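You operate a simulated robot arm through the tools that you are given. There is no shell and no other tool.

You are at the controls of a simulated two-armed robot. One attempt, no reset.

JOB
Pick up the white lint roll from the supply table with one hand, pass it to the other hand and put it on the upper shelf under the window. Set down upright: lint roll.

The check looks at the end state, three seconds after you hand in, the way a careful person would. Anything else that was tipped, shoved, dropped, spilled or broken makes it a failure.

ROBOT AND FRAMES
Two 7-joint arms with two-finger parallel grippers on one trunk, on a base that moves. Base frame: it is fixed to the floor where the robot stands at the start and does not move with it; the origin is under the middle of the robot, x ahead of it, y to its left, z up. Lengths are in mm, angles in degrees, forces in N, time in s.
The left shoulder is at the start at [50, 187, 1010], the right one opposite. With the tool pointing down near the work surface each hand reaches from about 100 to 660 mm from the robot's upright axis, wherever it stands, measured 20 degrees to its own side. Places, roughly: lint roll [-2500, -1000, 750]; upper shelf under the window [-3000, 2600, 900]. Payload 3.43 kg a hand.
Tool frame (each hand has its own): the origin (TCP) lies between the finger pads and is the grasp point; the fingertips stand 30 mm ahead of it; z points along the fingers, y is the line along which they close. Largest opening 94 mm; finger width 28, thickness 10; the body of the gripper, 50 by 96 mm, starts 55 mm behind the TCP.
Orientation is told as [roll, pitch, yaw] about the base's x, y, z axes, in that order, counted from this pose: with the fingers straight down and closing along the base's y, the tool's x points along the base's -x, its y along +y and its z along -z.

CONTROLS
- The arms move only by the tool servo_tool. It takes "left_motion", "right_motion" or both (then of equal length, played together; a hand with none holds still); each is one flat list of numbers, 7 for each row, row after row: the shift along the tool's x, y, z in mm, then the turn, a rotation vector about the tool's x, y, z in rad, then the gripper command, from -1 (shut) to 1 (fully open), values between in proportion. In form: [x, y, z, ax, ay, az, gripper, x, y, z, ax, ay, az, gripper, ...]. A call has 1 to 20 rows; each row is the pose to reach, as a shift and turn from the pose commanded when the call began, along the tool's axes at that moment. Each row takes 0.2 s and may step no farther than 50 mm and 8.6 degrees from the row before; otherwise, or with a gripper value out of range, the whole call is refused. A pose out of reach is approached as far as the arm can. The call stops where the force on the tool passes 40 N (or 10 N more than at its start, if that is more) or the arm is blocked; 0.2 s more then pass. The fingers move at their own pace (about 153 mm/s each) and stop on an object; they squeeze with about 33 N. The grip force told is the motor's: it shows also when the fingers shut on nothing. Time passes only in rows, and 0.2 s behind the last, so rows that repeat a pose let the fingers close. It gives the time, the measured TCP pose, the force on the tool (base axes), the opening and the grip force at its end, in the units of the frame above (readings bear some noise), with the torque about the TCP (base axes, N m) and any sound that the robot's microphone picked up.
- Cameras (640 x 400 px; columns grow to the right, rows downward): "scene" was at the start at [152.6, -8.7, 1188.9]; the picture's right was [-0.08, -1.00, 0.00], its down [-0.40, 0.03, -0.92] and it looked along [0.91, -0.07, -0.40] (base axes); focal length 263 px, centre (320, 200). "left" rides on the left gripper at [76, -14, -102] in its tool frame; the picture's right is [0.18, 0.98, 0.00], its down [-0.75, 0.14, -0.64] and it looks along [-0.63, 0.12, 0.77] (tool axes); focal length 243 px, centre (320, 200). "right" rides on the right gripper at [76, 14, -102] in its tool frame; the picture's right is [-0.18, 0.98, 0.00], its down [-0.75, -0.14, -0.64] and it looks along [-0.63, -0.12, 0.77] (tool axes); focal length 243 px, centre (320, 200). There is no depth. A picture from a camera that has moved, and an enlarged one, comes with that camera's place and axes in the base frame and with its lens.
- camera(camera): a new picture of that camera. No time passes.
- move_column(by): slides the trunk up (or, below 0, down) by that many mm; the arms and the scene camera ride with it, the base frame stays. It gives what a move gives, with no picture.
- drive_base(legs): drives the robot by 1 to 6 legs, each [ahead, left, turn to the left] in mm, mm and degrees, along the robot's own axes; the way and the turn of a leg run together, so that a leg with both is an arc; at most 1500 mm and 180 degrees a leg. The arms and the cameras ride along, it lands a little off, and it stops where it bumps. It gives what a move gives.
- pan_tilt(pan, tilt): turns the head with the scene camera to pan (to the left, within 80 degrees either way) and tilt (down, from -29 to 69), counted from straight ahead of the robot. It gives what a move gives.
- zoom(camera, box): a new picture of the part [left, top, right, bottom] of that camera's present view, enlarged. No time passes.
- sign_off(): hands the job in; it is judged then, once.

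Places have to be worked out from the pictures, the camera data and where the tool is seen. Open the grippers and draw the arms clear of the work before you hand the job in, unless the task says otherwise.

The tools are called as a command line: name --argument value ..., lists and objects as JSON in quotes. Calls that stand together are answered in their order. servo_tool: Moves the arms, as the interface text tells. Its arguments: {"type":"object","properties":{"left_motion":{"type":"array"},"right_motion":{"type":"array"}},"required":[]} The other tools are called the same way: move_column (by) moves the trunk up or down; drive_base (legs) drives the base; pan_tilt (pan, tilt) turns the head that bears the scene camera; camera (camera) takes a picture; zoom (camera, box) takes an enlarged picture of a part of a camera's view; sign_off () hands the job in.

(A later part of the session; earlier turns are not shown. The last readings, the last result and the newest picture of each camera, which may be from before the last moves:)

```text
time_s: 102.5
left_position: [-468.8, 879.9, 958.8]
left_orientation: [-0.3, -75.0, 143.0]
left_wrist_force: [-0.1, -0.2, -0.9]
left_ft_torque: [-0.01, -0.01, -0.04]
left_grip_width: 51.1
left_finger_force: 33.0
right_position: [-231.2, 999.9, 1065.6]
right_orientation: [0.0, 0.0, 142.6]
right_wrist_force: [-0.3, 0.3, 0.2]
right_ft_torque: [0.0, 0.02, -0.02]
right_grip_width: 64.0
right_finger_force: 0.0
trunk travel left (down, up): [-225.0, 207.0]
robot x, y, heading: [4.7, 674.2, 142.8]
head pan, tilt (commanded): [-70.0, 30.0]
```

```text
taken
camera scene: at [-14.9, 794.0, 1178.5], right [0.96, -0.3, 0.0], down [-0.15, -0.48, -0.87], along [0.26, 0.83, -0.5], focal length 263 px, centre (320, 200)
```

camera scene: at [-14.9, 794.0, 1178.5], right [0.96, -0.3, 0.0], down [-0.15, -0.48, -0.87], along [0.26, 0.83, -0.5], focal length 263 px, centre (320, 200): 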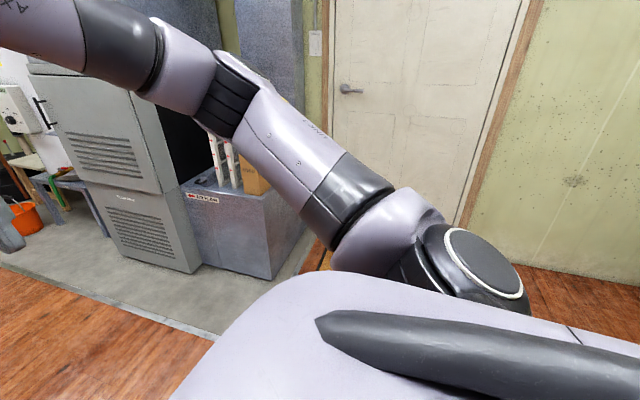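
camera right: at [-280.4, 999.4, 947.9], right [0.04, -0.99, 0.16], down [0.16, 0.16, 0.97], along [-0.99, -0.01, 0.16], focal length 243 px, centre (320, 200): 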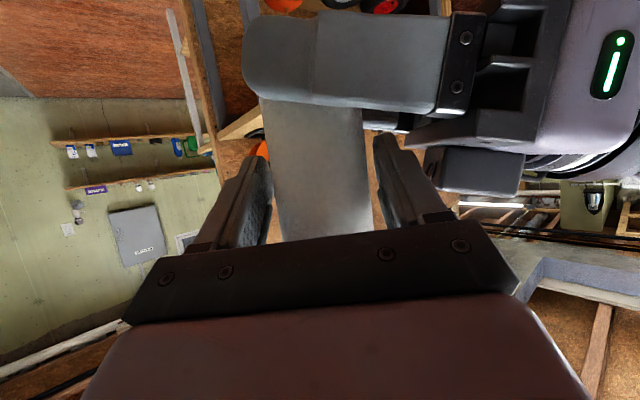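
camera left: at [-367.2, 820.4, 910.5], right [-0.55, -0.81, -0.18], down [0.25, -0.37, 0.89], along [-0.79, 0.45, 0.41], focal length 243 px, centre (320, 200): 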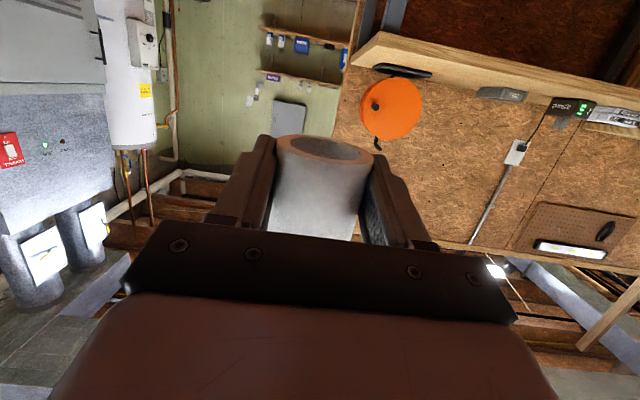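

Both elbows reach about 480 mm to the side, so the roughly 1160 mm passage leaves about 100 mm each side. I drive diagonally to its mouth at about (-400,1400) and look again.

drive_base --legs '[[760, -334, 2]]'

pan_tilt --pan 0 --tilt 30

camera --camera "scene"

pan_tilt --pan -60 --tilt 25

camera --camera "scene"

pan_tilt --pan 55 --tilt 25

camera --camera "scene"

```text
time_s: 106.9
left_position: [-902.9, 1561.6, 957.4]
left_orientation: [-0.2, -75.0, 146.5]
left_wrist_force: [-0.1, -0.3, -0.1]
left_ft_torque: [0.02, 0.0, 0.0]
left_grip_width: 50.9
left_finger_force: 33.3
right_position: [-671.4, 1695.5, 1066.0]
right_orientation: [0.0, 0.0, 146.3]
right_wrist_force: [-0.8, -0.1, -0.3]
right_ft_torque: [-0.02, -0.01, 0.01]
right_grip_width: 63.9
right_finger_force: 0.0
trunk travel left (down, up): [-225.0, 207.0]
robot x, y, heading: [-416.8, 1383.8, 146.5]
head pan, tilt (commanded): [-70.0, 30.0]
```

```text
time_s: 108.3
left_position: [-902.3, 1562.2, 958.1]
left_orientation: [-0.3, -75.1, 146.5]
left_wrist_force: [-0.3, -0.1, -0.7]
left_ft_torque: [-0.01, -0.04, 0.02]
left_grip_width: 51.1
left_finger_force: 33.3
right_position: [-670.6, 1694.8, 1066.3]
right_orientation: [0.0, 0.0, 146.4]
right_wrist_force: [0.6, 0.6, 0.7]
right_ft_torque: [0.0, -0.02, 0.01]
right_grip_width: 63.8
right_finger_force: 0.0
trunk travel left (down, up): [-225.0, 207.0]
robot x, y, heading: [-419.0, 1388.0, 146.3]
head pan, tilt (commanded): [0.0, 30.0]
```

```text
taken
camera scene: at [-540.1, 1466.1, 1178.5], right [0.56, 0.83, 0.0], down [0.42, -0.28, -0.87], along [-0.72, 0.48, -0.5], focal length 263 px, centre (320, 200)
```

scene: 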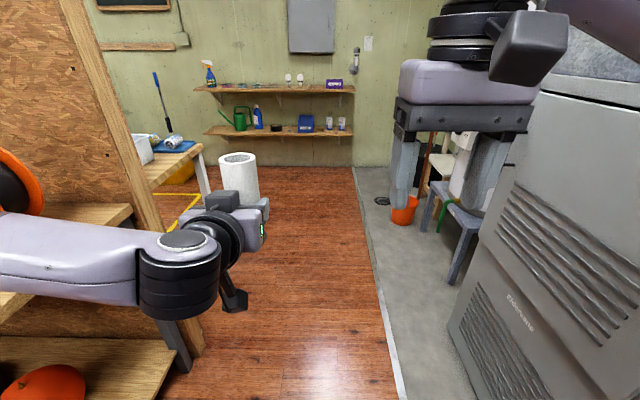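

```text
time_s: 109.6
left_position: [-901.7, 1562.6, 959.1]
left_orientation: [-0.2, -74.9, 146.4]
left_wrist_force: [-0.1, 0.1, -0.8]
left_ft_torque: [0.04, 0.03, 0.0]
left_grip_width: 51.1
left_finger_force: 33.3
right_position: [-671.5, 1694.7, 1065.7]
right_orientation: [0.0, 0.0, 146.4]
right_wrist_force: [0.0, 0.2, 0.0]
right_ft_torque: [-0.05, 0.0, -0.01]
right_grip_width: 63.8
right_finger_force: 0.0
trunk travel left (down, up): [-225.0, 207.0]
robot x, y, heading: [-420.7, 1386.6, 146.4]
head pan, tilt (commanded): [-60.0, 25.0]
```

```text
taken
camera scene: at [-459.0, 1507.8, 1186.5], right [1.0, -0.06, 0.0], down [-0.03, -0.42, -0.91], along [0.06, 0.9, -0.42], focal length 263 px, centre (320, 200)
```

scene: 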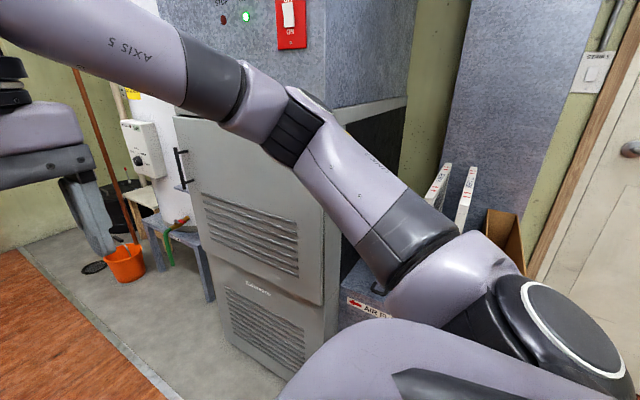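

```text
time_s: 111.6
left_position: [-901.7, 1561.9, 958.4]
left_orientation: [-0.3, -75.0, 146.5]
left_wrist_force: [-0.4, -0.4, 0.0]
left_ft_torque: [0.02, 0.0, -0.05]
left_grip_width: 50.9
left_finger_force: 33.3
right_position: [-671.6, 1695.7, 1064.6]
right_orientation: [0.0, 0.0, 146.3]
right_wrist_force: [0.8, 0.4, -0.3]
right_ft_torque: [0.03, 0.01, -0.04]
right_grip_width: 63.8
right_finger_force: 0.1
trunk travel left (down, up): [-225.0, 207.0]
robot x, y, heading: [-422.0, 1384.0, 146.7]
head pan, tilt (commanded): [55.0, 25.0]
```

```text
taken
camera scene: at [-550.8, 1382.5, 1186.5], right [-0.36, 0.93, 0.0], down [0.39, 0.15, -0.91], along [-0.84, -0.33, -0.42], focal length 263 px, centre (320, 200)
```

scene: 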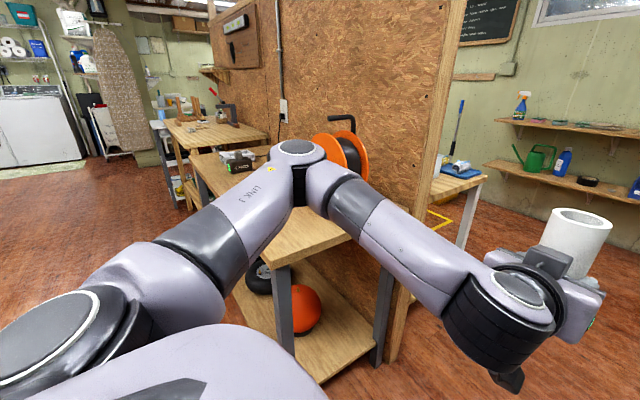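

The passage measures from about 620 mm on my right (furnace) to 510 mm on my left (partition end), with the shelf wall squarely ahead. I shift 50 mm right to centre and drive through.

drive_base --legs '[[200, -50, 0], [600, 0, 0]]'

pan_tilt --pan 0 --tilt 20

camera --camera "scene"

zoom --camera "scene" --box '[140, 60, 400, 222]'

```text
time_s: 116.3
left_position: [-1565.6, 2048.7, 958.5]
left_orientation: [-0.1, -75.0, 147.5]
left_wrist_force: [-0.6, -0.3, -0.8]
left_ft_torque: [0.01, -0.02, -0.01]
left_grip_width: 51.0
left_finger_force: 33.5
right_position: [-1336.5, 2184.4, 1065.9]
right_orientation: [0.0, -0.1, 147.2]
right_wrist_force: [-0.4, 0.1, -0.3]
right_ft_torque: [0.01, 0.02, -0.01]
right_grip_width: 64.3
right_finger_force: 0.1
trunk travel left (down, up): [-225.0, 207.0]
robot x, y, heading: [-1075.5, 1878.2, 147.4]
head pan, tilt (commanded): [55.0, 25.0]
```

```text
time_s: 117.5
left_position: [-1564.7, 2048.4, 958.1]
left_orientation: [-0.2, -75.0, 147.5]
left_wrist_force: [-1.0, 0.7, 0.3]
left_ft_torque: [-0.01, -0.03, -0.02]
left_grip_width: 50.8
left_finger_force: 33.0
right_position: [-1335.9, 2186.2, 1065.8]
right_orientation: [-0.1, 0.0, 147.3]
right_wrist_force: [0.4, -0.9, 1.0]
right_ft_torque: [0.01, 0.03, 0.03]
right_grip_width: 63.8
right_finger_force: 0.1
trunk travel left (down, up): [-225.0, 207.0]
robot x, y, heading: [-1078.9, 1880.8, 147.2]
head pan, tilt (commanded): [0.0, 20.0]
```

```text
taken
camera scene: at [-1203.8, 1959.6, 1194.6], right [0.54, 0.84, 0.0], down [0.29, -0.18, -0.94], along [-0.79, 0.51, -0.34], focal length 263 px, centre (320, 200)
```

scene: 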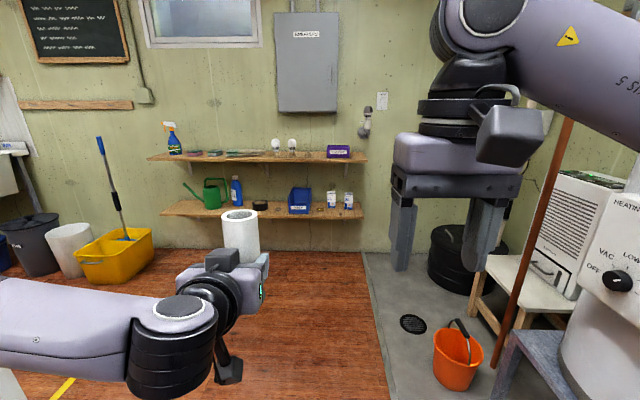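

```text
2.46 times, centred on (270, 141) of scene
camera zoom: at [-1203.8, 1959.6, 1194.6], right [0.54, 0.84, 0.0], down [0.29, -0.18, -0.94], along [-0.79, 0.51, -0.34], focal length 648 px, centre (443, 345)
```

zoom: 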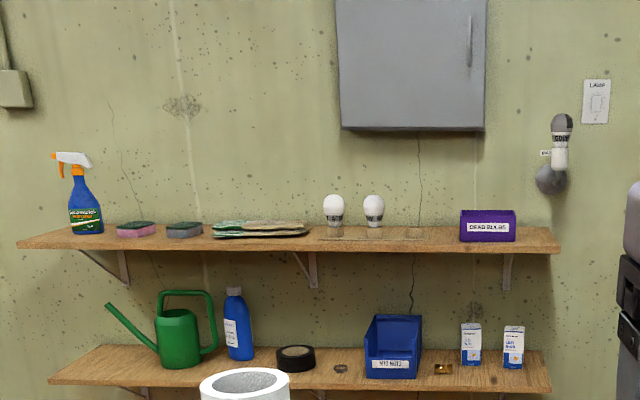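

I'm past the narrow part; the upper shelf carries sponges, a cloth, a bulb holder and a purple box, with free places beside the purple box. I drive 700 mm closer to measure those gaps.

drive_base --legs '[[750, -60, -1.5]]'

camera --camera "scene"

zoom --camera "scene" --box '[240, 100, 480, 250]'

```text
time_s: 121.6
left_position: [-2163.4, 2517.5, 958.4]
left_orientation: [-0.2, -74.9, 146.7]
left_wrist_force: [0.6, -0.4, -0.7]
left_ft_torque: [-0.01, -0.02, 0.01]
left_grip_width: 50.7
left_finger_force: 32.7
right_position: [-1933.7, 2651.6, 1065.7]
right_orientation: [-0.1, 0.0, 146.5]
right_wrist_force: [0.4, 0.0, -0.2]
right_ft_torque: [-0.01, -0.02, 0.0]
right_grip_width: 64.0
right_finger_force: 0.0
trunk travel left (down, up): [-225.0, 207.0]
robot x, y, heading: [-1677.2, 2343.6, 146.6]
head pan, tilt (commanded): [0.0, 20.0]
```

```text
taken
camera scene: at [-1803.8, 2425.0, 1194.5], right [0.55, 0.83, 0.0], down [0.29, -0.19, -0.94], along [-0.78, 0.52, -0.34], focal length 263 px, centre (320, 200)
```

scene: 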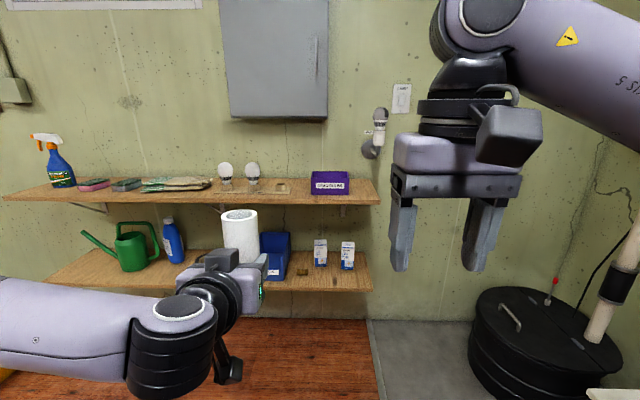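

```text
2.67 times, centred on (360, 175) of scene
camera zoom: at [-1803.8, 2425.0, 1194.5], right [0.55, 0.83, 0.0], down [0.29, -0.19, -0.94], along [-0.78, 0.52, -0.34], focal length 702 px, centre (213, 267)
```

zoom: 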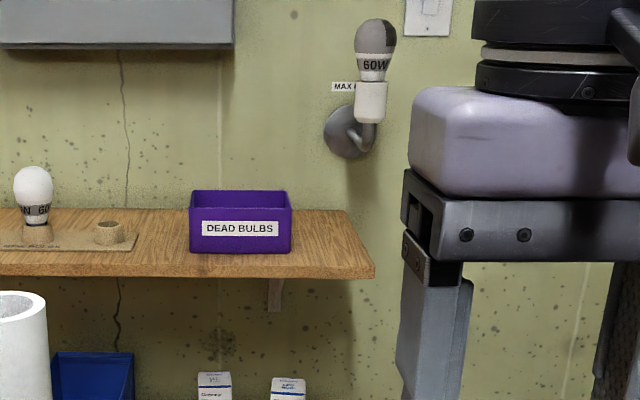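

The shelf surface comes out at z≈854, about 300 deep, and the front 75 mm strip is free; between the bulb board and the purple box is a gap of about 90 mm straight ahead of the left hand. I zoom further to measure edges precisely.

zoom --camera "scene" --box '[260, 160, 388, 224]'

zoom --camera "scene" --box '[190, 160, 318, 240]'

camera --camera "left"

```text
5.00 times, centred on (324, 192) of scene
camera zoom: at [-1803.8, 2425.0, 1194.5], right [0.55, 0.83, 0.0], down [0.29, -0.19, -0.94], along [-0.78, 0.52, -0.34], focal length 1317 px, centre (300, 240)
```

zoom: 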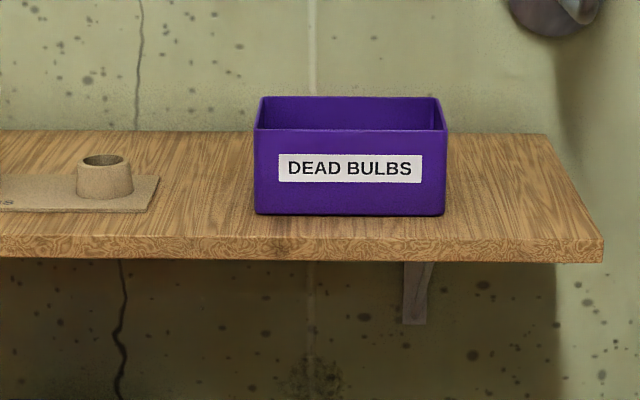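

```text
5.00 times, centred on (254, 200) of scene
camera zoom: at [-1803.8, 2425.0, 1194.5], right [0.55, 0.83, 0.0], down [0.29, -0.19, -0.94], along [-0.78, 0.52, -0.34], focal length 1317 px, centre (650, 200)
```

zoom: 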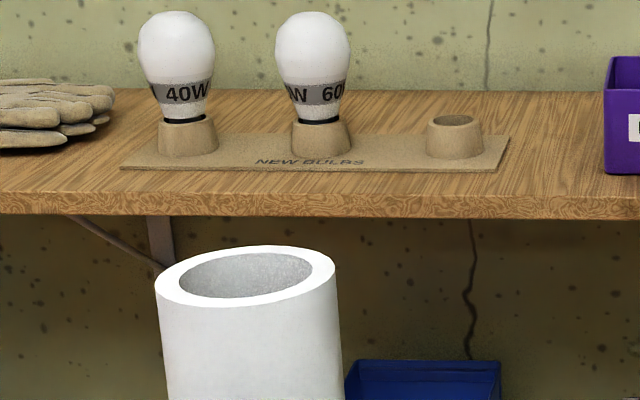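

```text
taken
camera left: at [-2058.1, 2465.4, 910.6], right [-0.5, -0.85, -0.18], down [0.28, -0.35, 0.89], along [-0.82, 0.4, 0.41], focal length 243 px, centre (320, 200)
```

left: 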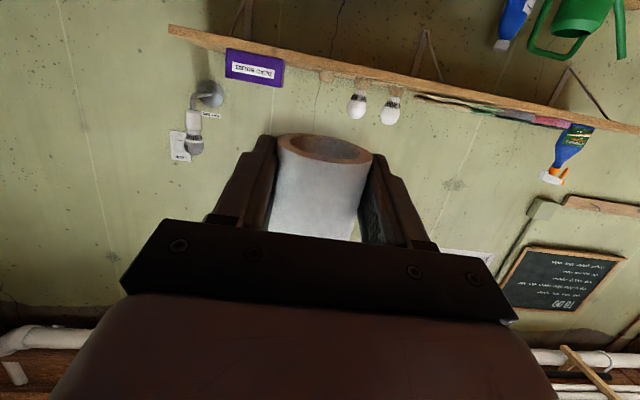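

The gap right of the purple box is 115 mm wide and free to the shelf end, better than the 87 mm one on its left. Before shifting right I check the orange bucket and bin on the floor to my right.

pan_tilt --pan -60 --tilt 55

camera --camera "scene"

pan_tilt --pan -20 --tilt 60

camera --camera "scene"

```text
time_s: 122.9
left_position: [-2164.2, 2519.2, 958.3]
left_orientation: [-0.2, -75.0, 146.7]
left_wrist_force: [0.0, -0.4, -0.7]
left_ft_torque: [0.02, -0.03, 0.01]
left_grip_width: 50.4
left_finger_force: 32.8
right_position: [-1932.4, 2652.4, 1065.5]
right_orientation: [-0.1, 0.0, 146.5]
right_wrist_force: [0.2, 0.9, 0.8]
right_ft_torque: [-0.01, 0.04, -0.01]
right_grip_width: 63.7
right_finger_force: 0.2
trunk travel left (down, up): [-225.0, 207.0]
robot x, y, heading: [-1677.9, 2339.2, 146.7]
head pan, tilt (commanded): [-60.0, 55.0]
```

```text
taken
camera scene: at [-1721.7, 2445.5, 1142.5], right [1.0, -0.06, 0.0], down [-0.05, -0.82, -0.57], along [0.03, 0.57, -0.82], focal length 263 px, centre (320, 200)
```

scene: 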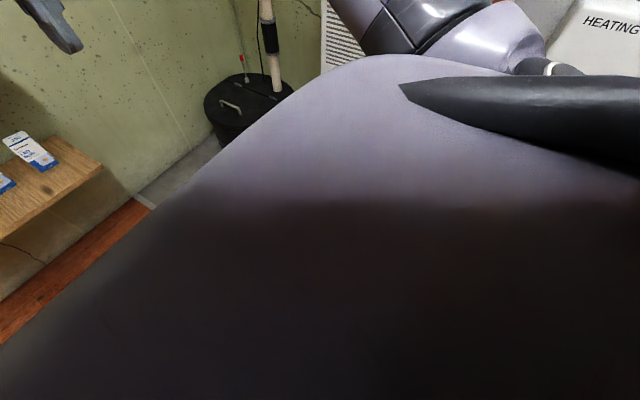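

```text
time_s: 124.0
left_position: [-2163.6, 2517.6, 958.9]
left_orientation: [-0.3, -74.9, 146.7]
left_wrist_force: [0.8, 0.7, -0.2]
left_ft_torque: [-0.03, 0.0, 0.01]
left_grip_width: 50.6
left_finger_force: 33.6
right_position: [-1934.1, 2651.4, 1066.4]
right_orientation: [-0.1, 0.0, 146.5]
right_wrist_force: [0.0, -0.1, 0.3]
right_ft_torque: [0.01, -0.01, -0.02]
right_grip_width: 64.1
right_finger_force: 0.1
trunk travel left (down, up): [-225.0, 207.0]
robot x, y, heading: [-1678.3, 2339.8, 146.6]
head pan, tilt (commanded): [-20.0, 60.0]
```

```text
taken
camera scene: at [-1765.7, 2427.1, 1136.4], right [0.8, 0.59, 0.0], down [0.51, -0.7, -0.5], along [-0.3, 0.4, -0.87], focal length 263 px, centre (320, 200)
```

scene: 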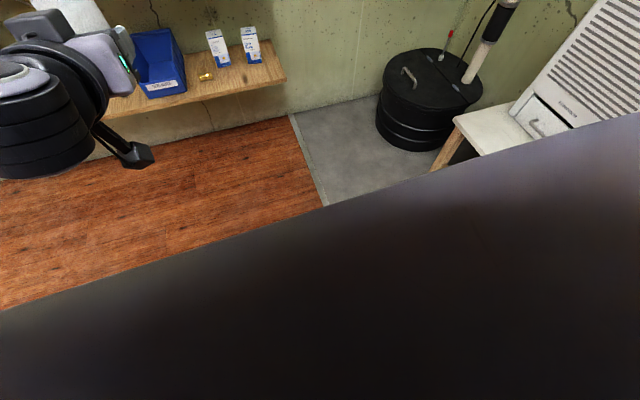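

The floor near the shelf is clear except the bucket, about 550 mm to my right, so I'll go ahead first and shift right only about 140 mm. I keep the last 150 mm to the shelf for later.

drive_base --legs '[[450, 0, -2], [0, -137, 0]]'

pan_tilt --pan 0 --tilt 30

camera --camera "scene"

```text
time_s: 128.2
left_position: [-2453.6, 2902.2, 958.6]
left_orientation: [-0.1, -75.0, 145.3]
left_wrist_force: [0.6, -0.6, 0.0]
left_ft_torque: [0.03, -0.04, 0.02]
left_grip_width: 50.6
left_finger_force: 33.0
right_position: [-2221.2, 3030.9, 1065.5]
right_orientation: [0.1, -0.1, 145.1]
right_wrist_force: [-0.1, 0.1, 0.1]
right_ft_torque: [0.01, -0.01, -0.02]
right_grip_width: 63.8
right_finger_force: 0.1
trunk travel left (down, up): [-225.0, 207.0]
robot x, y, heading: [-1975.8, 2712.7, 145.0]
head pan, tilt (commanded): [-20.0, 60.0]
```

```text
time_s: 129.2
left_position: [-2454.3, 2901.6, 958.1]
left_orientation: [-0.2, -75.1, 145.3]
left_wrist_force: [0.1, 0.8, -0.2]
left_ft_torque: [0.02, 0.01, -0.01]
left_grip_width: 50.4
left_finger_force: 33.4
right_position: [-2220.4, 3030.9, 1066.6]
right_orientation: [0.1, 0.0, 145.0]
right_wrist_force: [0.5, -0.6, 0.0]
right_ft_torque: [-0.02, -0.03, 0.01]
right_grip_width: 63.7
right_finger_force: 0.0
trunk travel left (down, up): [-225.0, 207.0]
robot x, y, heading: [-1973.5, 2714.3, 145.1]
head pan, tilt (commanded): [0.0, 30.0]
```

```text
taken
camera scene: at [-2093.9, 2799.4, 1178.4], right [0.57, 0.82, 0.0], down [0.41, -0.29, -0.87], along [-0.71, 0.5, -0.5], focal length 263 px, centre (320, 200)
```

scene: 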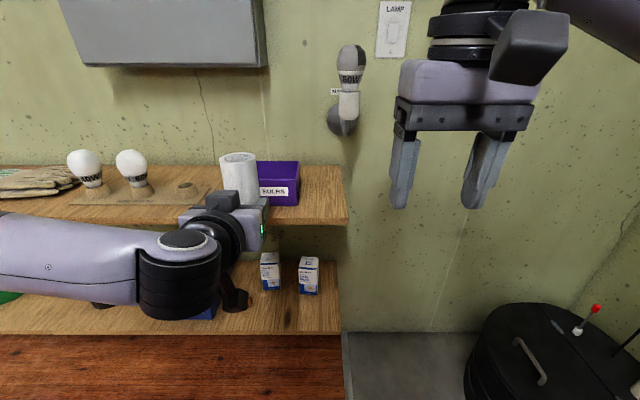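

I zoom on the right end of the shelf to measure the gap from here.

zoom --camera "scene" --box '[210, 130, 370, 230]'

```text
4.00 times, centred on (290, 180) of scene
camera zoom: at [-2093.9, 2799.4, 1178.4], right [0.57, 0.82, 0.0], down [0.41, -0.29, -0.87], along [-0.71, 0.5, -0.5], focal length 1053 px, centre (440, 280)
```

zoom: 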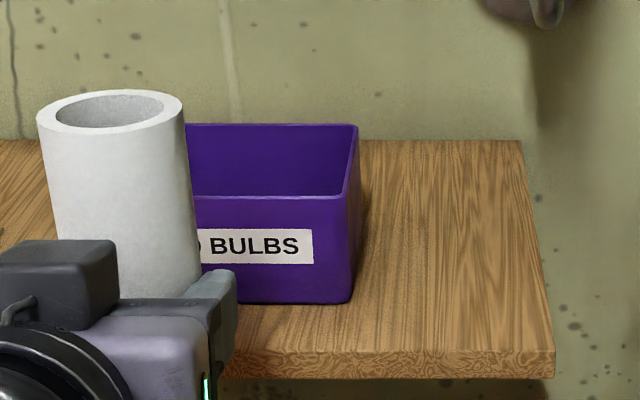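

From here the gap runs from 53 mm left to 64 mm right of my centre line, with the front edge square at 485 mm from the camera. I move the right hand out of the way and then the left hand across to line the roll up with the gap.

servo_tool --right_motion '[7.5, -30, -5, 0, 0, 0, 0.36, 15, -60, -10, 0, 0, 0, 0.36, 22.5, -90, -15, 0, 0, 0, 0.36, 30, -120, -20, 0, 0, 0, 0.36]'

servo_tool --left_motion '[0, -18, 0, 0, 0, 0, -1, 0, -36, 0, 0, 0, 0, -1, 0, -54, 0, 0, 0, 0, -1, 0, -72, 0, 0, 0, 0, -1, 0, -90, 0, 0, 0, 0, -1, 0, -110, 0, 0, 0, 0, -1, 0, -129, 0, 0, 0, 0, -1, 0, -129, 0, 0, 0, 0, -1]'

camera --camera "scene"

camera --camera "left"

```text
time_s: 130.2
left_position: [-2453.7, 2904.5, 957.6]
left_orientation: [-0.1, -75.0, 145.3]
left_wrist_force: [-0.4, 0.8, 0.7]
left_ft_torque: [0.0, 0.03, 0.0]
left_grip_width: 50.6
left_finger_force: 33.3
right_position: [-2127.6, 3115.0, 1082.6]
right_orientation: [0.1, 0.1, 145.3]
right_wrist_force: [0.0, 0.4, -0.3]
right_ft_torque: [0.02, 0.0, 0.04]
right_grip_width: 63.9
right_finger_force: 0.1
trunk travel left (down, up): [-225.0, 207.0]
robot x, y, heading: [-1972.5, 2714.9, 145.1]
head pan, tilt (commanded): [0.0, 30.0]
```

```text
time_s: 132.0
left_position: [-2379.0, 3006.1, 956.7]
left_orientation: [-0.2, -74.9, 145.3]
left_wrist_force: [-0.2, -0.4, -0.6]
left_ft_torque: [0.02, -0.01, -0.01]
left_grip_width: 50.6
left_finger_force: 32.6
right_position: [-2129.5, 3114.0, 1082.2]
right_orientation: [0.0, 0.0, 145.1]
right_wrist_force: [0.1, 0.0, 0.3]
right_ft_torque: [0.02, 0.0, 0.0]
right_grip_width: 63.8
right_finger_force: 0.1
trunk travel left (down, up): [-225.0, 207.0]
robot x, y, heading: [-1975.9, 2714.2, 144.9]
head pan, tilt (commanded): [0.0, 30.0]
```

```text
taken
camera scene: at [-2094.0, 2799.4, 1178.5], right [0.57, 0.82, 0.0], down [0.41, -0.29, -0.87], along [-0.71, 0.5, -0.5], focal length 263 px, centre (320, 200)
```

scene: 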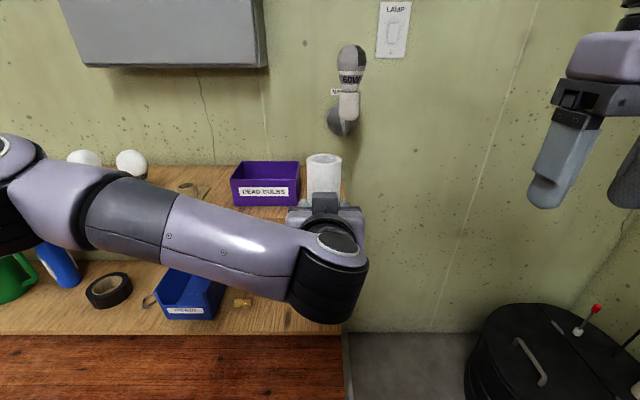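

```text
taken
camera left: at [-2275.0, 2950.8, 909.2], right [-0.52, -0.83, -0.18], down [0.27, -0.36, 0.89], along [-0.81, 0.42, 0.41], focal length 243 px, centre (320, 200)
```

left: 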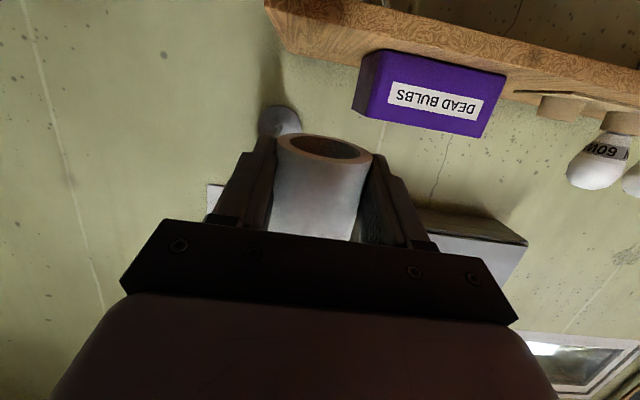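

The roll now lines up with the gap (6 mm right of my centre line), 120 mm short of the shelf edge and above everything on it. I drive straight ahead 140 mm.

drive_base --legs '[[140, 0, 0]]'

camera --camera "scene"

zoom --camera "scene" --box '[210, 150, 410, 275]'

camera --camera "left"

```text
time_s: 133.3
left_position: [-2499.4, 3091.3, 956.5]
left_orientation: [-0.2, -75.0, 145.2]
left_wrist_force: [0.2, -0.3, -0.5]
left_ft_torque: [-0.02, -0.02, 0.04]
left_grip_width: 50.7
left_finger_force: 33.3
right_position: [-2246.8, 3197.8, 1082.3]
right_orientation: [0.0, 0.0, 144.9]
right_wrist_force: [0.1, -0.1, 0.8]
right_ft_torque: [-0.05, 0.02, 0.02]
right_grip_width: 63.8
right_finger_force: 0.1
trunk travel left (down, up): [-225.0, 207.0]
robot x, y, heading: [-2093.1, 2803.0, 145.0]
head pan, tilt (commanded): [0.0, 30.0]
```

```text
taken
camera scene: at [-2213.6, 2883.8, 1178.4], right [0.58, 0.82, 0.0], down [0.41, -0.29, -0.87], along [-0.71, 0.5, -0.5], focal length 263 px, centre (320, 200)
```

scene: 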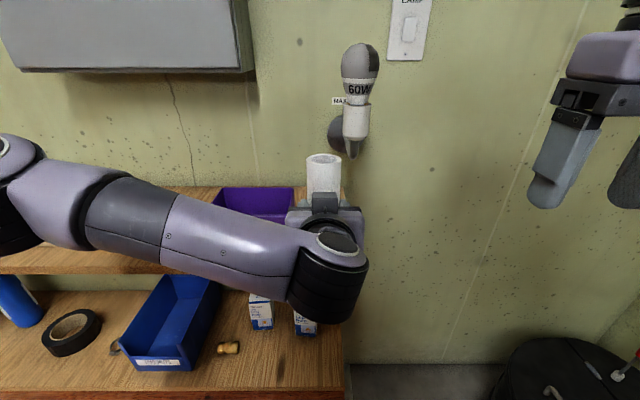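

```text
3.20 times, centred on (310, 212) of scene
camera zoom: at [-2213.6, 2883.8, 1178.4], right [0.58, 0.82, 0.0], down [0.41, -0.29, -0.87], along [-0.71, 0.5, -0.5], focal length 843 px, centre (352, 160)
```

zoom: 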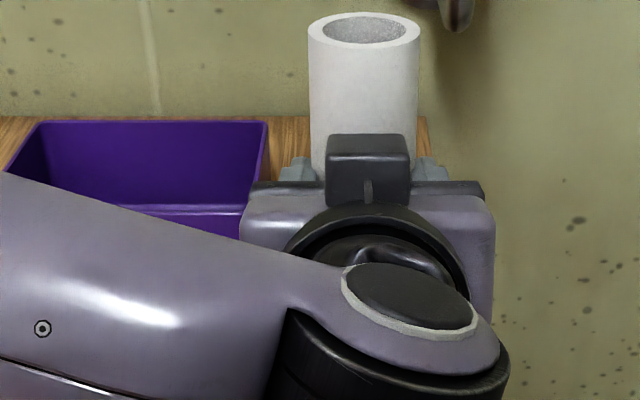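

```text
taken
camera left: at [-2394.2, 3035.6, 909.1], right [-0.53, -0.83, -0.18], down [0.27, -0.36, 0.89], along [-0.81, 0.42, 0.41], focal length 243 px, centre (320, 200)
```

left: 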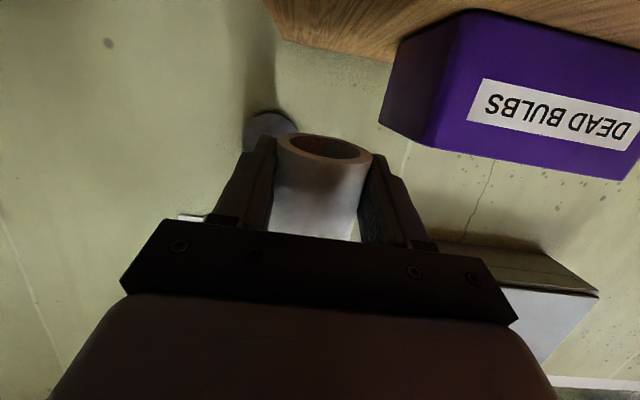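

The readings and the view agree: the roll axis must go 54 mm further ahead and then down about 76 mm. I move forward over the shelf and descend 55 mm first.

servo_tool --left_motion '[-3.5, 0, 13, 0, 0, 0, -1, -7, 0, 26.1, 0, 0, 0, -1, -10.5, 0, 39.1, 0, 0, 0, -1, -14, 0, 52.2, 0, 0, 0, -1, -3.4, 0, 55, 0, 0, 0, -1, 7.2, 0, 57.9, 0, 0, 0, -1, 17.9, 0, 60.7, 0, 0, 0, -1, 28.5, 0, 63.6, 0, 0, 0, -1, 39.1, 0, 66.4, 0, 0, 0, -1, 39.1, 0, 66.4, 0, 0, 0, -1]'

camera --camera "scene"

zoom --camera "scene" --box '[210, 150, 410, 275]'

camera --camera "left"

```text
time_s: 135.6
left_position: [-2540.8, 3121.8, 901.1]
left_orientation: [-0.2, -75.0, 145.2]
left_wrist_force: [-1.2, -0.4, -0.1]
left_ft_torque: [0.03, -0.01, -0.03]
left_grip_width: 50.8
left_finger_force: 32.7
right_position: [-2248.2, 3197.9, 1084.1]
right_orientation: [0.0, -0.1, 145.0]
right_wrist_force: [0.0, 0.0, 0.9]
right_ft_torque: [0.01, -0.01, -0.01]
right_grip_width: 63.6
right_finger_force: 0.0
trunk travel left (down, up): [-225.0, 207.0]
robot x, y, heading: [-2092.7, 2799.6, 144.7]
head pan, tilt (commanded): [0.0, 30.0]
```

```text
taken
camera scene: at [-2213.3, 2883.7, 1178.5], right [0.58, 0.82, 0.0], down [0.41, -0.29, -0.87], along [-0.71, 0.5, -0.5], focal length 263 px, centre (320, 200)
```

scene: 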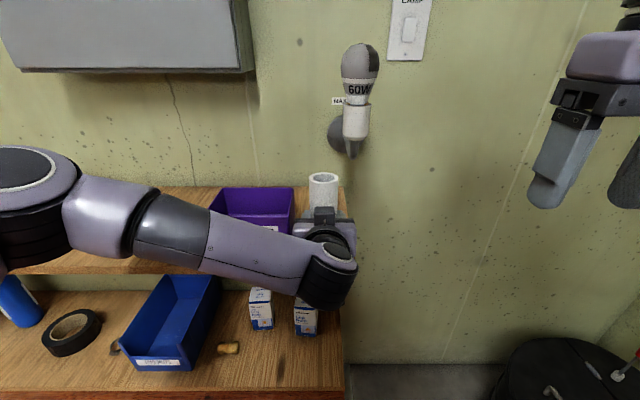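

```text
3.20 times, centred on (310, 212) of scene
camera zoom: at [-2213.3, 2883.7, 1178.5], right [0.58, 0.82, 0.0], down [0.41, -0.29, -0.87], along [-0.71, 0.5, -0.5], focal length 843 px, centre (352, 160)
```

zoom: 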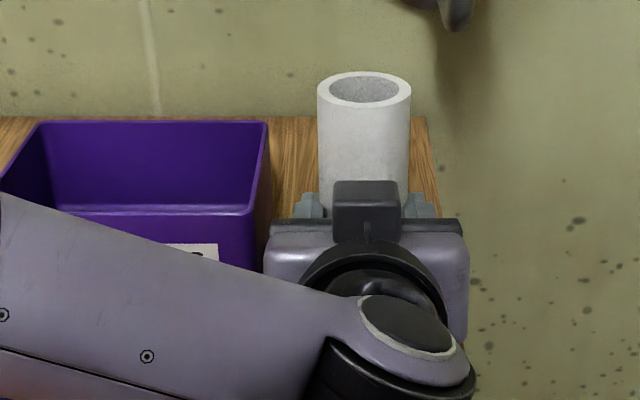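

```text
taken
camera left: at [-2438.3, 3067.8, 853.5], right [-0.53, -0.83, -0.18], down [0.27, -0.36, 0.89], along [-0.81, 0.42, 0.41], focal length 243 px, centre (320, 200)
```

left: 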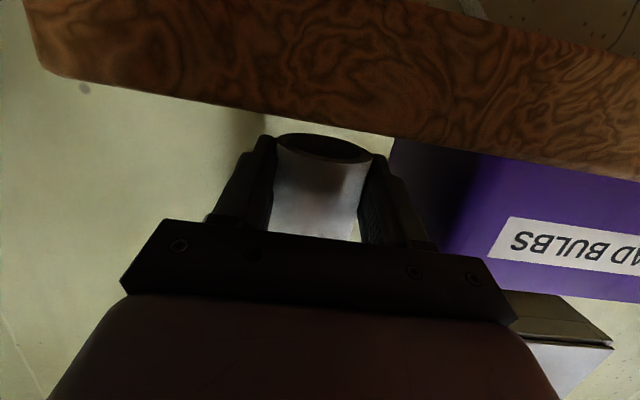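

The roll hangs over the gap, its base about 23 mm above the shelf, with 25 mm of side clearance to the purple box. I lower it another 15 mm.

servo_tool --left_motion '[4.8, 0, 1.3, 0, 0, 0, -1, 9.7, 0, 2.6, 0, 0, 0, -1, 14.5, 0, 3.9, 0, 0, 0, -1, 14.5, 0, 3.9, 0, 0, 0, -1]'

camera --camera "left"

zoom --camera "scene" --box '[250, 150, 378, 230]'

```text
time_s: 136.6
left_position: [-2542.8, 3123.2, 887.0]
left_orientation: [-0.2, -75.0, 145.1]
left_wrist_force: [0.1, 0.5, -0.7]
left_ft_torque: [-0.03, -0.01, 0.02]
left_grip_width: 50.8
left_finger_force: 33.1
right_position: [-2246.0, 3197.6, 1083.4]
right_orientation: [0.0, 0.0, 144.8]
right_wrist_force: [-0.3, 1.1, 0.2]
right_ft_torque: [-0.01, 0.0, -0.01]
right_grip_width: 63.8
right_finger_force: 0.0
trunk travel left (down, up): [-225.0, 207.0]
robot x, y, heading: [-2092.5, 2799.3, 144.8]
head pan, tilt (commanded): [0.0, 30.0]
```

```text
taken
camera left: at [-2437.9, 3067.0, 839.0], right [-0.53, -0.83, -0.18], down [0.27, -0.36, 0.89], along [-0.81, 0.42, 0.41], focal length 243 px, centre (320, 200)
```

left: 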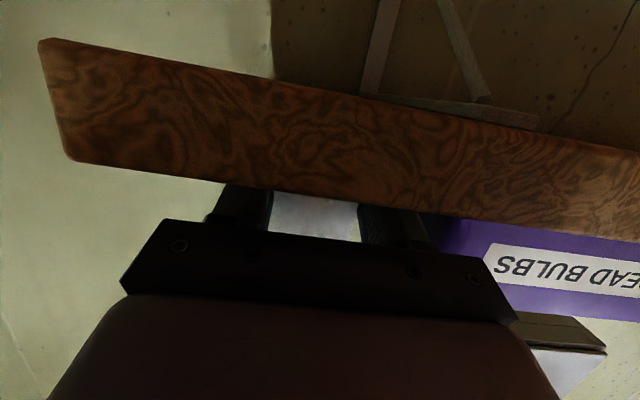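

```text
5.00 times, centred on (314, 190) of scene
camera zoom: at [-2213.3, 2883.7, 1178.5], right [0.58, 0.82, 0.0], down [0.41, -0.29, -0.87], along [-0.71, 0.5, -0.5], focal length 1317 px, centre (350, 250)
```

zoom: 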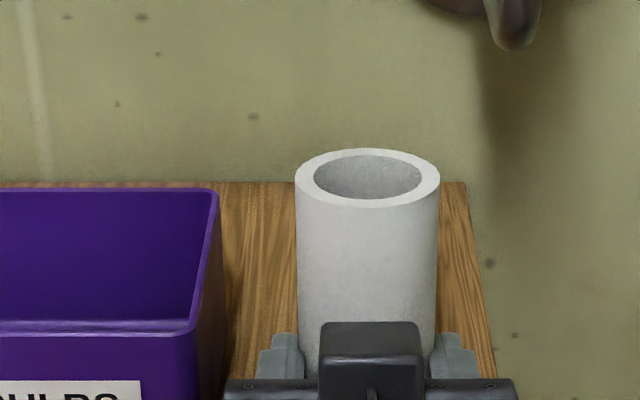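

The base is now about 7 mm above the shelf. I lower in small steps and watch the wrist force for contact.

servo_tool --left_motion '[1.9, 0, 0.5, 0, 0, 0, -1, 3.9, 0, 1.0, 0, 0, 0, -1, 3.9, 0, 1.0, 0, 0, 0, -1]'

servo_tool --left_motion '[1, 0, 0.25, 0, 0, 0, -1, 1.5, 0, 0.4, 0, 0, 0, -1, 1.5, 0, 0.4, 0, 0, 0, -1]'

```text
time_s: 137.3
left_position: [-2543.1, 3122.1, 882.5]
left_orientation: [-0.2, -75.0, 145.1]
left_wrist_force: [-0.4, -0.5, -0.1]
left_ft_torque: [0.01, -0.01, -0.04]
left_grip_width: 50.6
left_finger_force: 32.6
right_position: [-2248.2, 3198.4, 1083.7]
right_orientation: [0.1, 0.0, 144.8]
right_wrist_force: [0.1, -0.8, -0.5]
right_ft_torque: [-0.05, 0.01, 0.01]
right_grip_width: 63.9
right_finger_force: 0.0
trunk travel left (down, up): [-225.0, 207.0]
robot x, y, heading: [-2095.8, 2798.6, 145.0]
head pan, tilt (commanded): [0.0, 30.0]
```

```text
time_s: 138.2
left_position: [-2542.5, 3122.4, 879.7]
left_orientation: [-0.3, -75.0, 145.0]
left_wrist_force: [0.1, -0.1, -0.3]
left_ft_torque: [-0.03, -0.04, -0.01]
left_grip_width: 50.4
left_finger_force: 32.5
right_position: [-2247.4, 3197.8, 1083.9]
right_orientation: [0.0, 0.0, 145.0]
right_wrist_force: [0.5, 0.1, 0.5]
right_ft_torque: [-0.01, -0.02, 0.02]
right_grip_width: 63.6
right_finger_force: 0.0
trunk travel left (down, up): [-225.0, 207.0]
robot x, y, heading: [-2093.6, 2799.2, 144.8]
head pan, tilt (commanded): [0.0, 30.0]
```

No contact yet at TCP z 880.5. I continue down in 1.5 mm steps.

servo_tool --left_motion '[0.7, 0, 0.2, 0, 0, 0, -1, 1.45, 0, 0.4, 0, 0, 0, -1, 1.45, 0, 0.4, 0, 0, 0, -1]'

servo_tool --left_motion '[0.7, 0, 0.2, 0, 0, 0, -1, 1.45, 0, 0.4, 0, 0, 0, -1, 1.45, 0, 0.4, 0, 0, 0, -1]'

zoom --camera "scene" --box '[250, 150, 378, 230]'

```text
time_s: 138.9
left_position: [-2541.5, 3122.7, 880.1]
left_orientation: [-0.2, -75.2, 145.1]
left_wrist_force: [0.5, 1.7, 7.1]
left_ft_torque: [-0.03, 0.27, -0.01]
left_grip_width: 50.5
left_finger_force: 33.2
right_position: [-2247.6, 3197.7, 1084.1]
right_orientation: [0.0, -0.1, 145.0]
right_wrist_force: [1.4, 0.0, -1.0]
right_ft_torque: [-0.02, 0.01, -0.04]
right_grip_width: 63.7
right_finger_force: 0.1
trunk travel left (down, up): [-225.0, 207.0]
robot x, y, heading: [-2092.5, 2801.4, 144.9]
head pan, tilt (commanded): [0.0, 30.0]
```

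```text
time_s: 139.8
left_position: [-2541.3, 3122.0, 881.4]
left_orientation: [-0.2, -75.4, 145.1]
left_wrist_force: [2.4, 3.5, 14.2]
left_ft_torque: [-0.05, 0.5, -0.02]
left_grip_width: 50.5
left_finger_force: 32.6
right_position: [-2245.2, 3198.1, 1084.5]
right_orientation: [0.0, -0.1, 145.0]
right_wrist_force: [0.5, 0.1, -0.8]
right_ft_torque: [-0.02, 0.01, 0.03]
right_grip_width: 64.0
right_finger_force: 0.0
trunk travel left (down, up): [-225.0, 207.0]
robot x, y, heading: [-2089.0, 2800.9, 144.8]
head pan, tilt (commanded): [0.0, 30.0]
```

```text
5.00 times, centred on (314, 190) of scene
camera zoom: at [-2212.0, 2883.3, 1178.8], right [0.58, 0.82, 0.0], down [0.41, -0.29, -0.87], along [-0.71, 0.5, -0.5], focal length 1317 px, centre (350, 250)
```

zoom: 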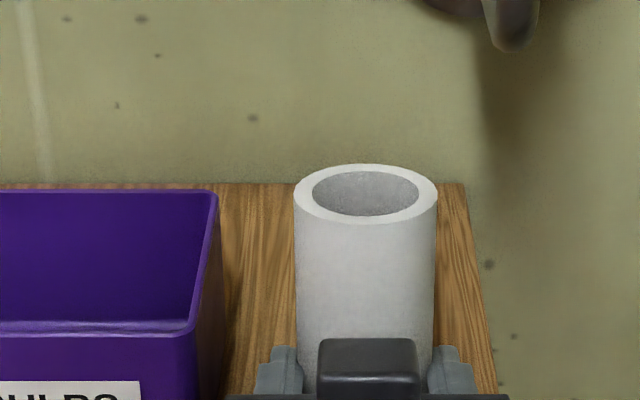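

Contact: about 14 N upward with TCP z at 880, and the roll looks upright in the gap. I ease up 2 mm to relax the load before opening.

servo_tool --left_motion '[-1, 0, -0.25, 0, 0, 0, -1, -2.1, 0, -0.55, 0, 0, 0, -1, -2.1, 0, -0.55, 0, 0, 0, -1]'

```text
time_s: 140.6
left_position: [-2542.6, 3123.2, 881.6]
left_orientation: [-0.1, -75.1, 145.2]
left_wrist_force: [4.1, 3.0, 11.2]
left_ft_torque: [0.02, 0.28, -0.18]
left_grip_width: 50.7
left_finger_force: 33.6
right_position: [-2246.8, 3198.3, 1083.9]
right_orientation: [0.0, -0.1, 144.9]
right_wrist_force: [0.8, -0.2, -0.6]
right_ft_torque: [0.0, 0.0, 0.0]
right_grip_width: 63.8
right_finger_force: 0.0
trunk travel left (down, up): [-225.0, 207.0]
robot x, y, heading: [-2094.4, 2799.0, 144.7]
head pan, tilt (commanded): [0.0, 30.0]
```

The load is still 11 N, so I ease up another 2 mm and look at the pictures to be sure that only the roll's base is touching.

servo_tool --left_motion '[-1, 0, -0.25, 0, 0, 0, -1, -1.95, 0, -0.5, 0, 0, 0, -1, -1.95, 0, -0.5, 0, 0, 0, -1]'

camera --camera "left"

zoom --camera "scene" --box '[230, 150, 390, 250]'

```text
time_s: 141.3
left_position: [-2543.0, 3122.1, 881.8]
left_orientation: [0.0, -75.0, 145.0]
left_wrist_force: [-0.2, -0.6, 1.1]
left_ft_torque: [0.05, 0.01, 0.0]
left_grip_width: 50.6
left_finger_force: 32.6
right_position: [-2247.6, 3198.4, 1083.3]
right_orientation: [0.0, 0.0, 144.9]
right_wrist_force: [-1.3, 0.3, -0.7]
right_ft_torque: [0.03, -0.02, -0.01]
right_grip_width: 63.8
right_finger_force: 0.2
trunk travel left (down, up): [-225.0, 207.0]
robot x, y, heading: [-2096.7, 2802.3, 144.8]
head pan, tilt (commanded): [0.0, 30.0]
```

```text
taken
camera left: at [-2438.8, 3066.5, 833.8], right [-0.52, -0.83, -0.18], down [0.27, -0.36, 0.9], along [-0.81, 0.42, 0.41], focal length 243 px, centre (320, 200)
```

left: 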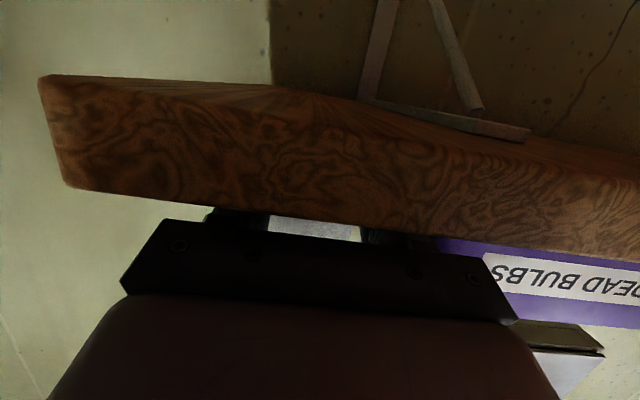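

```text
4.00 times, centred on (310, 200) of scene
camera zoom: at [-2213.3, 2883.5, 1178.4], right [0.57, 0.82, 0.0], down [0.41, -0.29, -0.87], along [-0.71, 0.5, -0.5], focal length 1053 px, centre (360, 200)
```

zoom: 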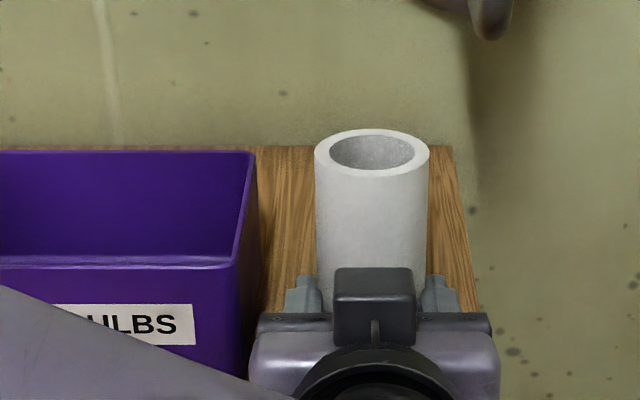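

The load is down to about 1 N. To be sure the roll's base (not a fingertip) is what touched, I look from the side with the right wrist camera.

camera --camera "right"

zoom --camera "right" --box '[420, 110, 580, 260]'

```text
taken
camera right: at [-2192.7, 3142.0, 1186.6], right [-0.72, -0.7, 0.0], down [-0.54, 0.55, 0.64], along [-0.45, 0.46, -0.77], focal length 243 px, centre (320, 200)
```

right: 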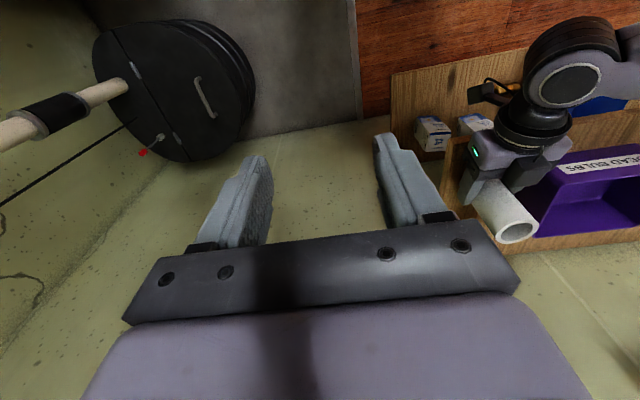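

```text
2.67 times, centred on (500, 185) of right
camera zoom: at [-2192.7, 3142.0, 1186.6], right [-0.72, -0.7, 0.0], down [-0.54, 0.55, 0.64], along [-0.45, 0.46, -0.77], focal length 647 px, centre (-160, 240)
```

zoom: 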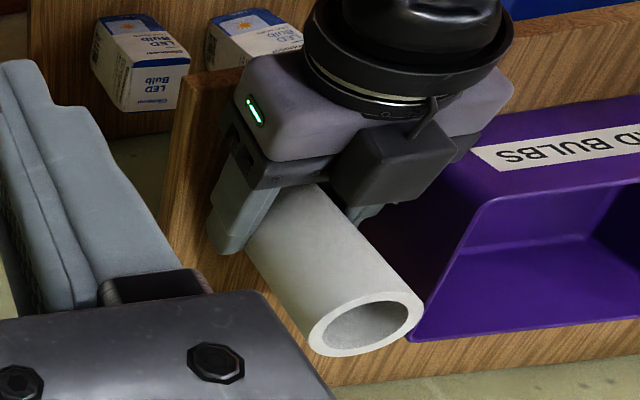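

The right-side view shows the roll standing straight in the gap, clear of the purple box; its base offset (about 26 mm below the TCP) puts it right on the shelf. I open the left fingers slowly to about 66 mm.

servo_tool --left_motion '[0, 0, 0, 0, 0, 0, 0.12, 0, 0, 0, 0, 0, 0, 0.17, 0, 0, 0, 0, 0, 0, 0.22, 0, 0, 0, 0, 0, 0, 0.3, 0, 0, 0, 0, 0, 0, 0.4, 0, 0, 0, 0, 0, 0, 0.4]'

zoom --camera "scene" --box '[230, 150, 390, 250]'

zoom --camera "right" --box '[420, 110, 580, 260]'

```text
time_s: 142.8
left_position: [-2542.1, 3122.3, 882.5]
left_orientation: [-0.2, -75.0, 145.1]
left_wrist_force: [-0.2, -0.2, 1.4]
left_ft_torque: [-0.04, 0.0, -0.01]
left_grip_width: 65.9
left_finger_force: 0.0
right_position: [-2246.9, 3198.9, 1084.0]
right_orientation: [0.0, 0.0, 144.9]
right_wrist_force: [-0.4, -0.3, -0.1]
right_ft_torque: [-0.01, 0.0, -0.05]
right_grip_width: 63.9
right_finger_force: 0.1
trunk travel left (down, up): [-225.0, 207.0]
robot x, y, heading: [-2091.2, 2796.6, 144.7]
head pan, tilt (commanded): [0.0, 30.0]
```

```text
4.00 times, centred on (310, 200) of scene
camera zoom: at [-2213.3, 2883.6, 1178.5], right [0.58, 0.82, 0.0], down [0.41, -0.29, -0.87], along [-0.71, 0.5, -0.5], focal length 1053 px, centre (360, 200)
```

zoom: 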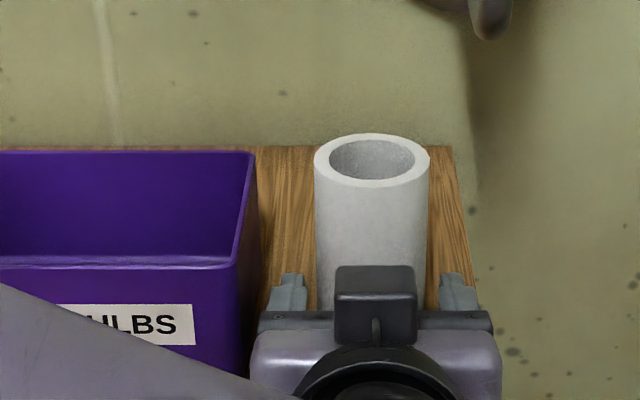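

```text
2.67 times, centred on (500, 185) of right
camera zoom: at [-2192.7, 3142.2, 1186.7], right [-0.72, -0.7, 0.0], down [-0.54, 0.55, 0.64], along [-0.45, 0.46, -0.77], focal length 647 px, centre (-160, 240)
```

zoom: 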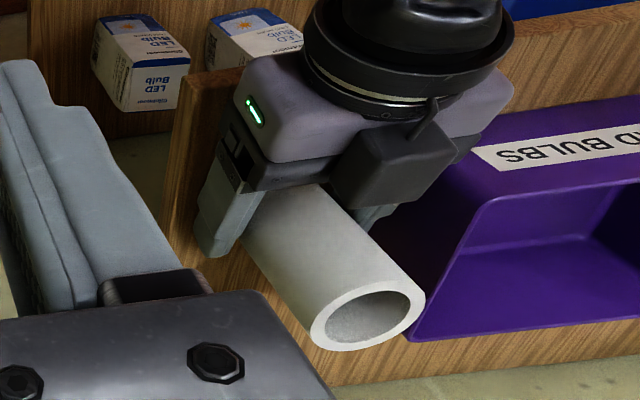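

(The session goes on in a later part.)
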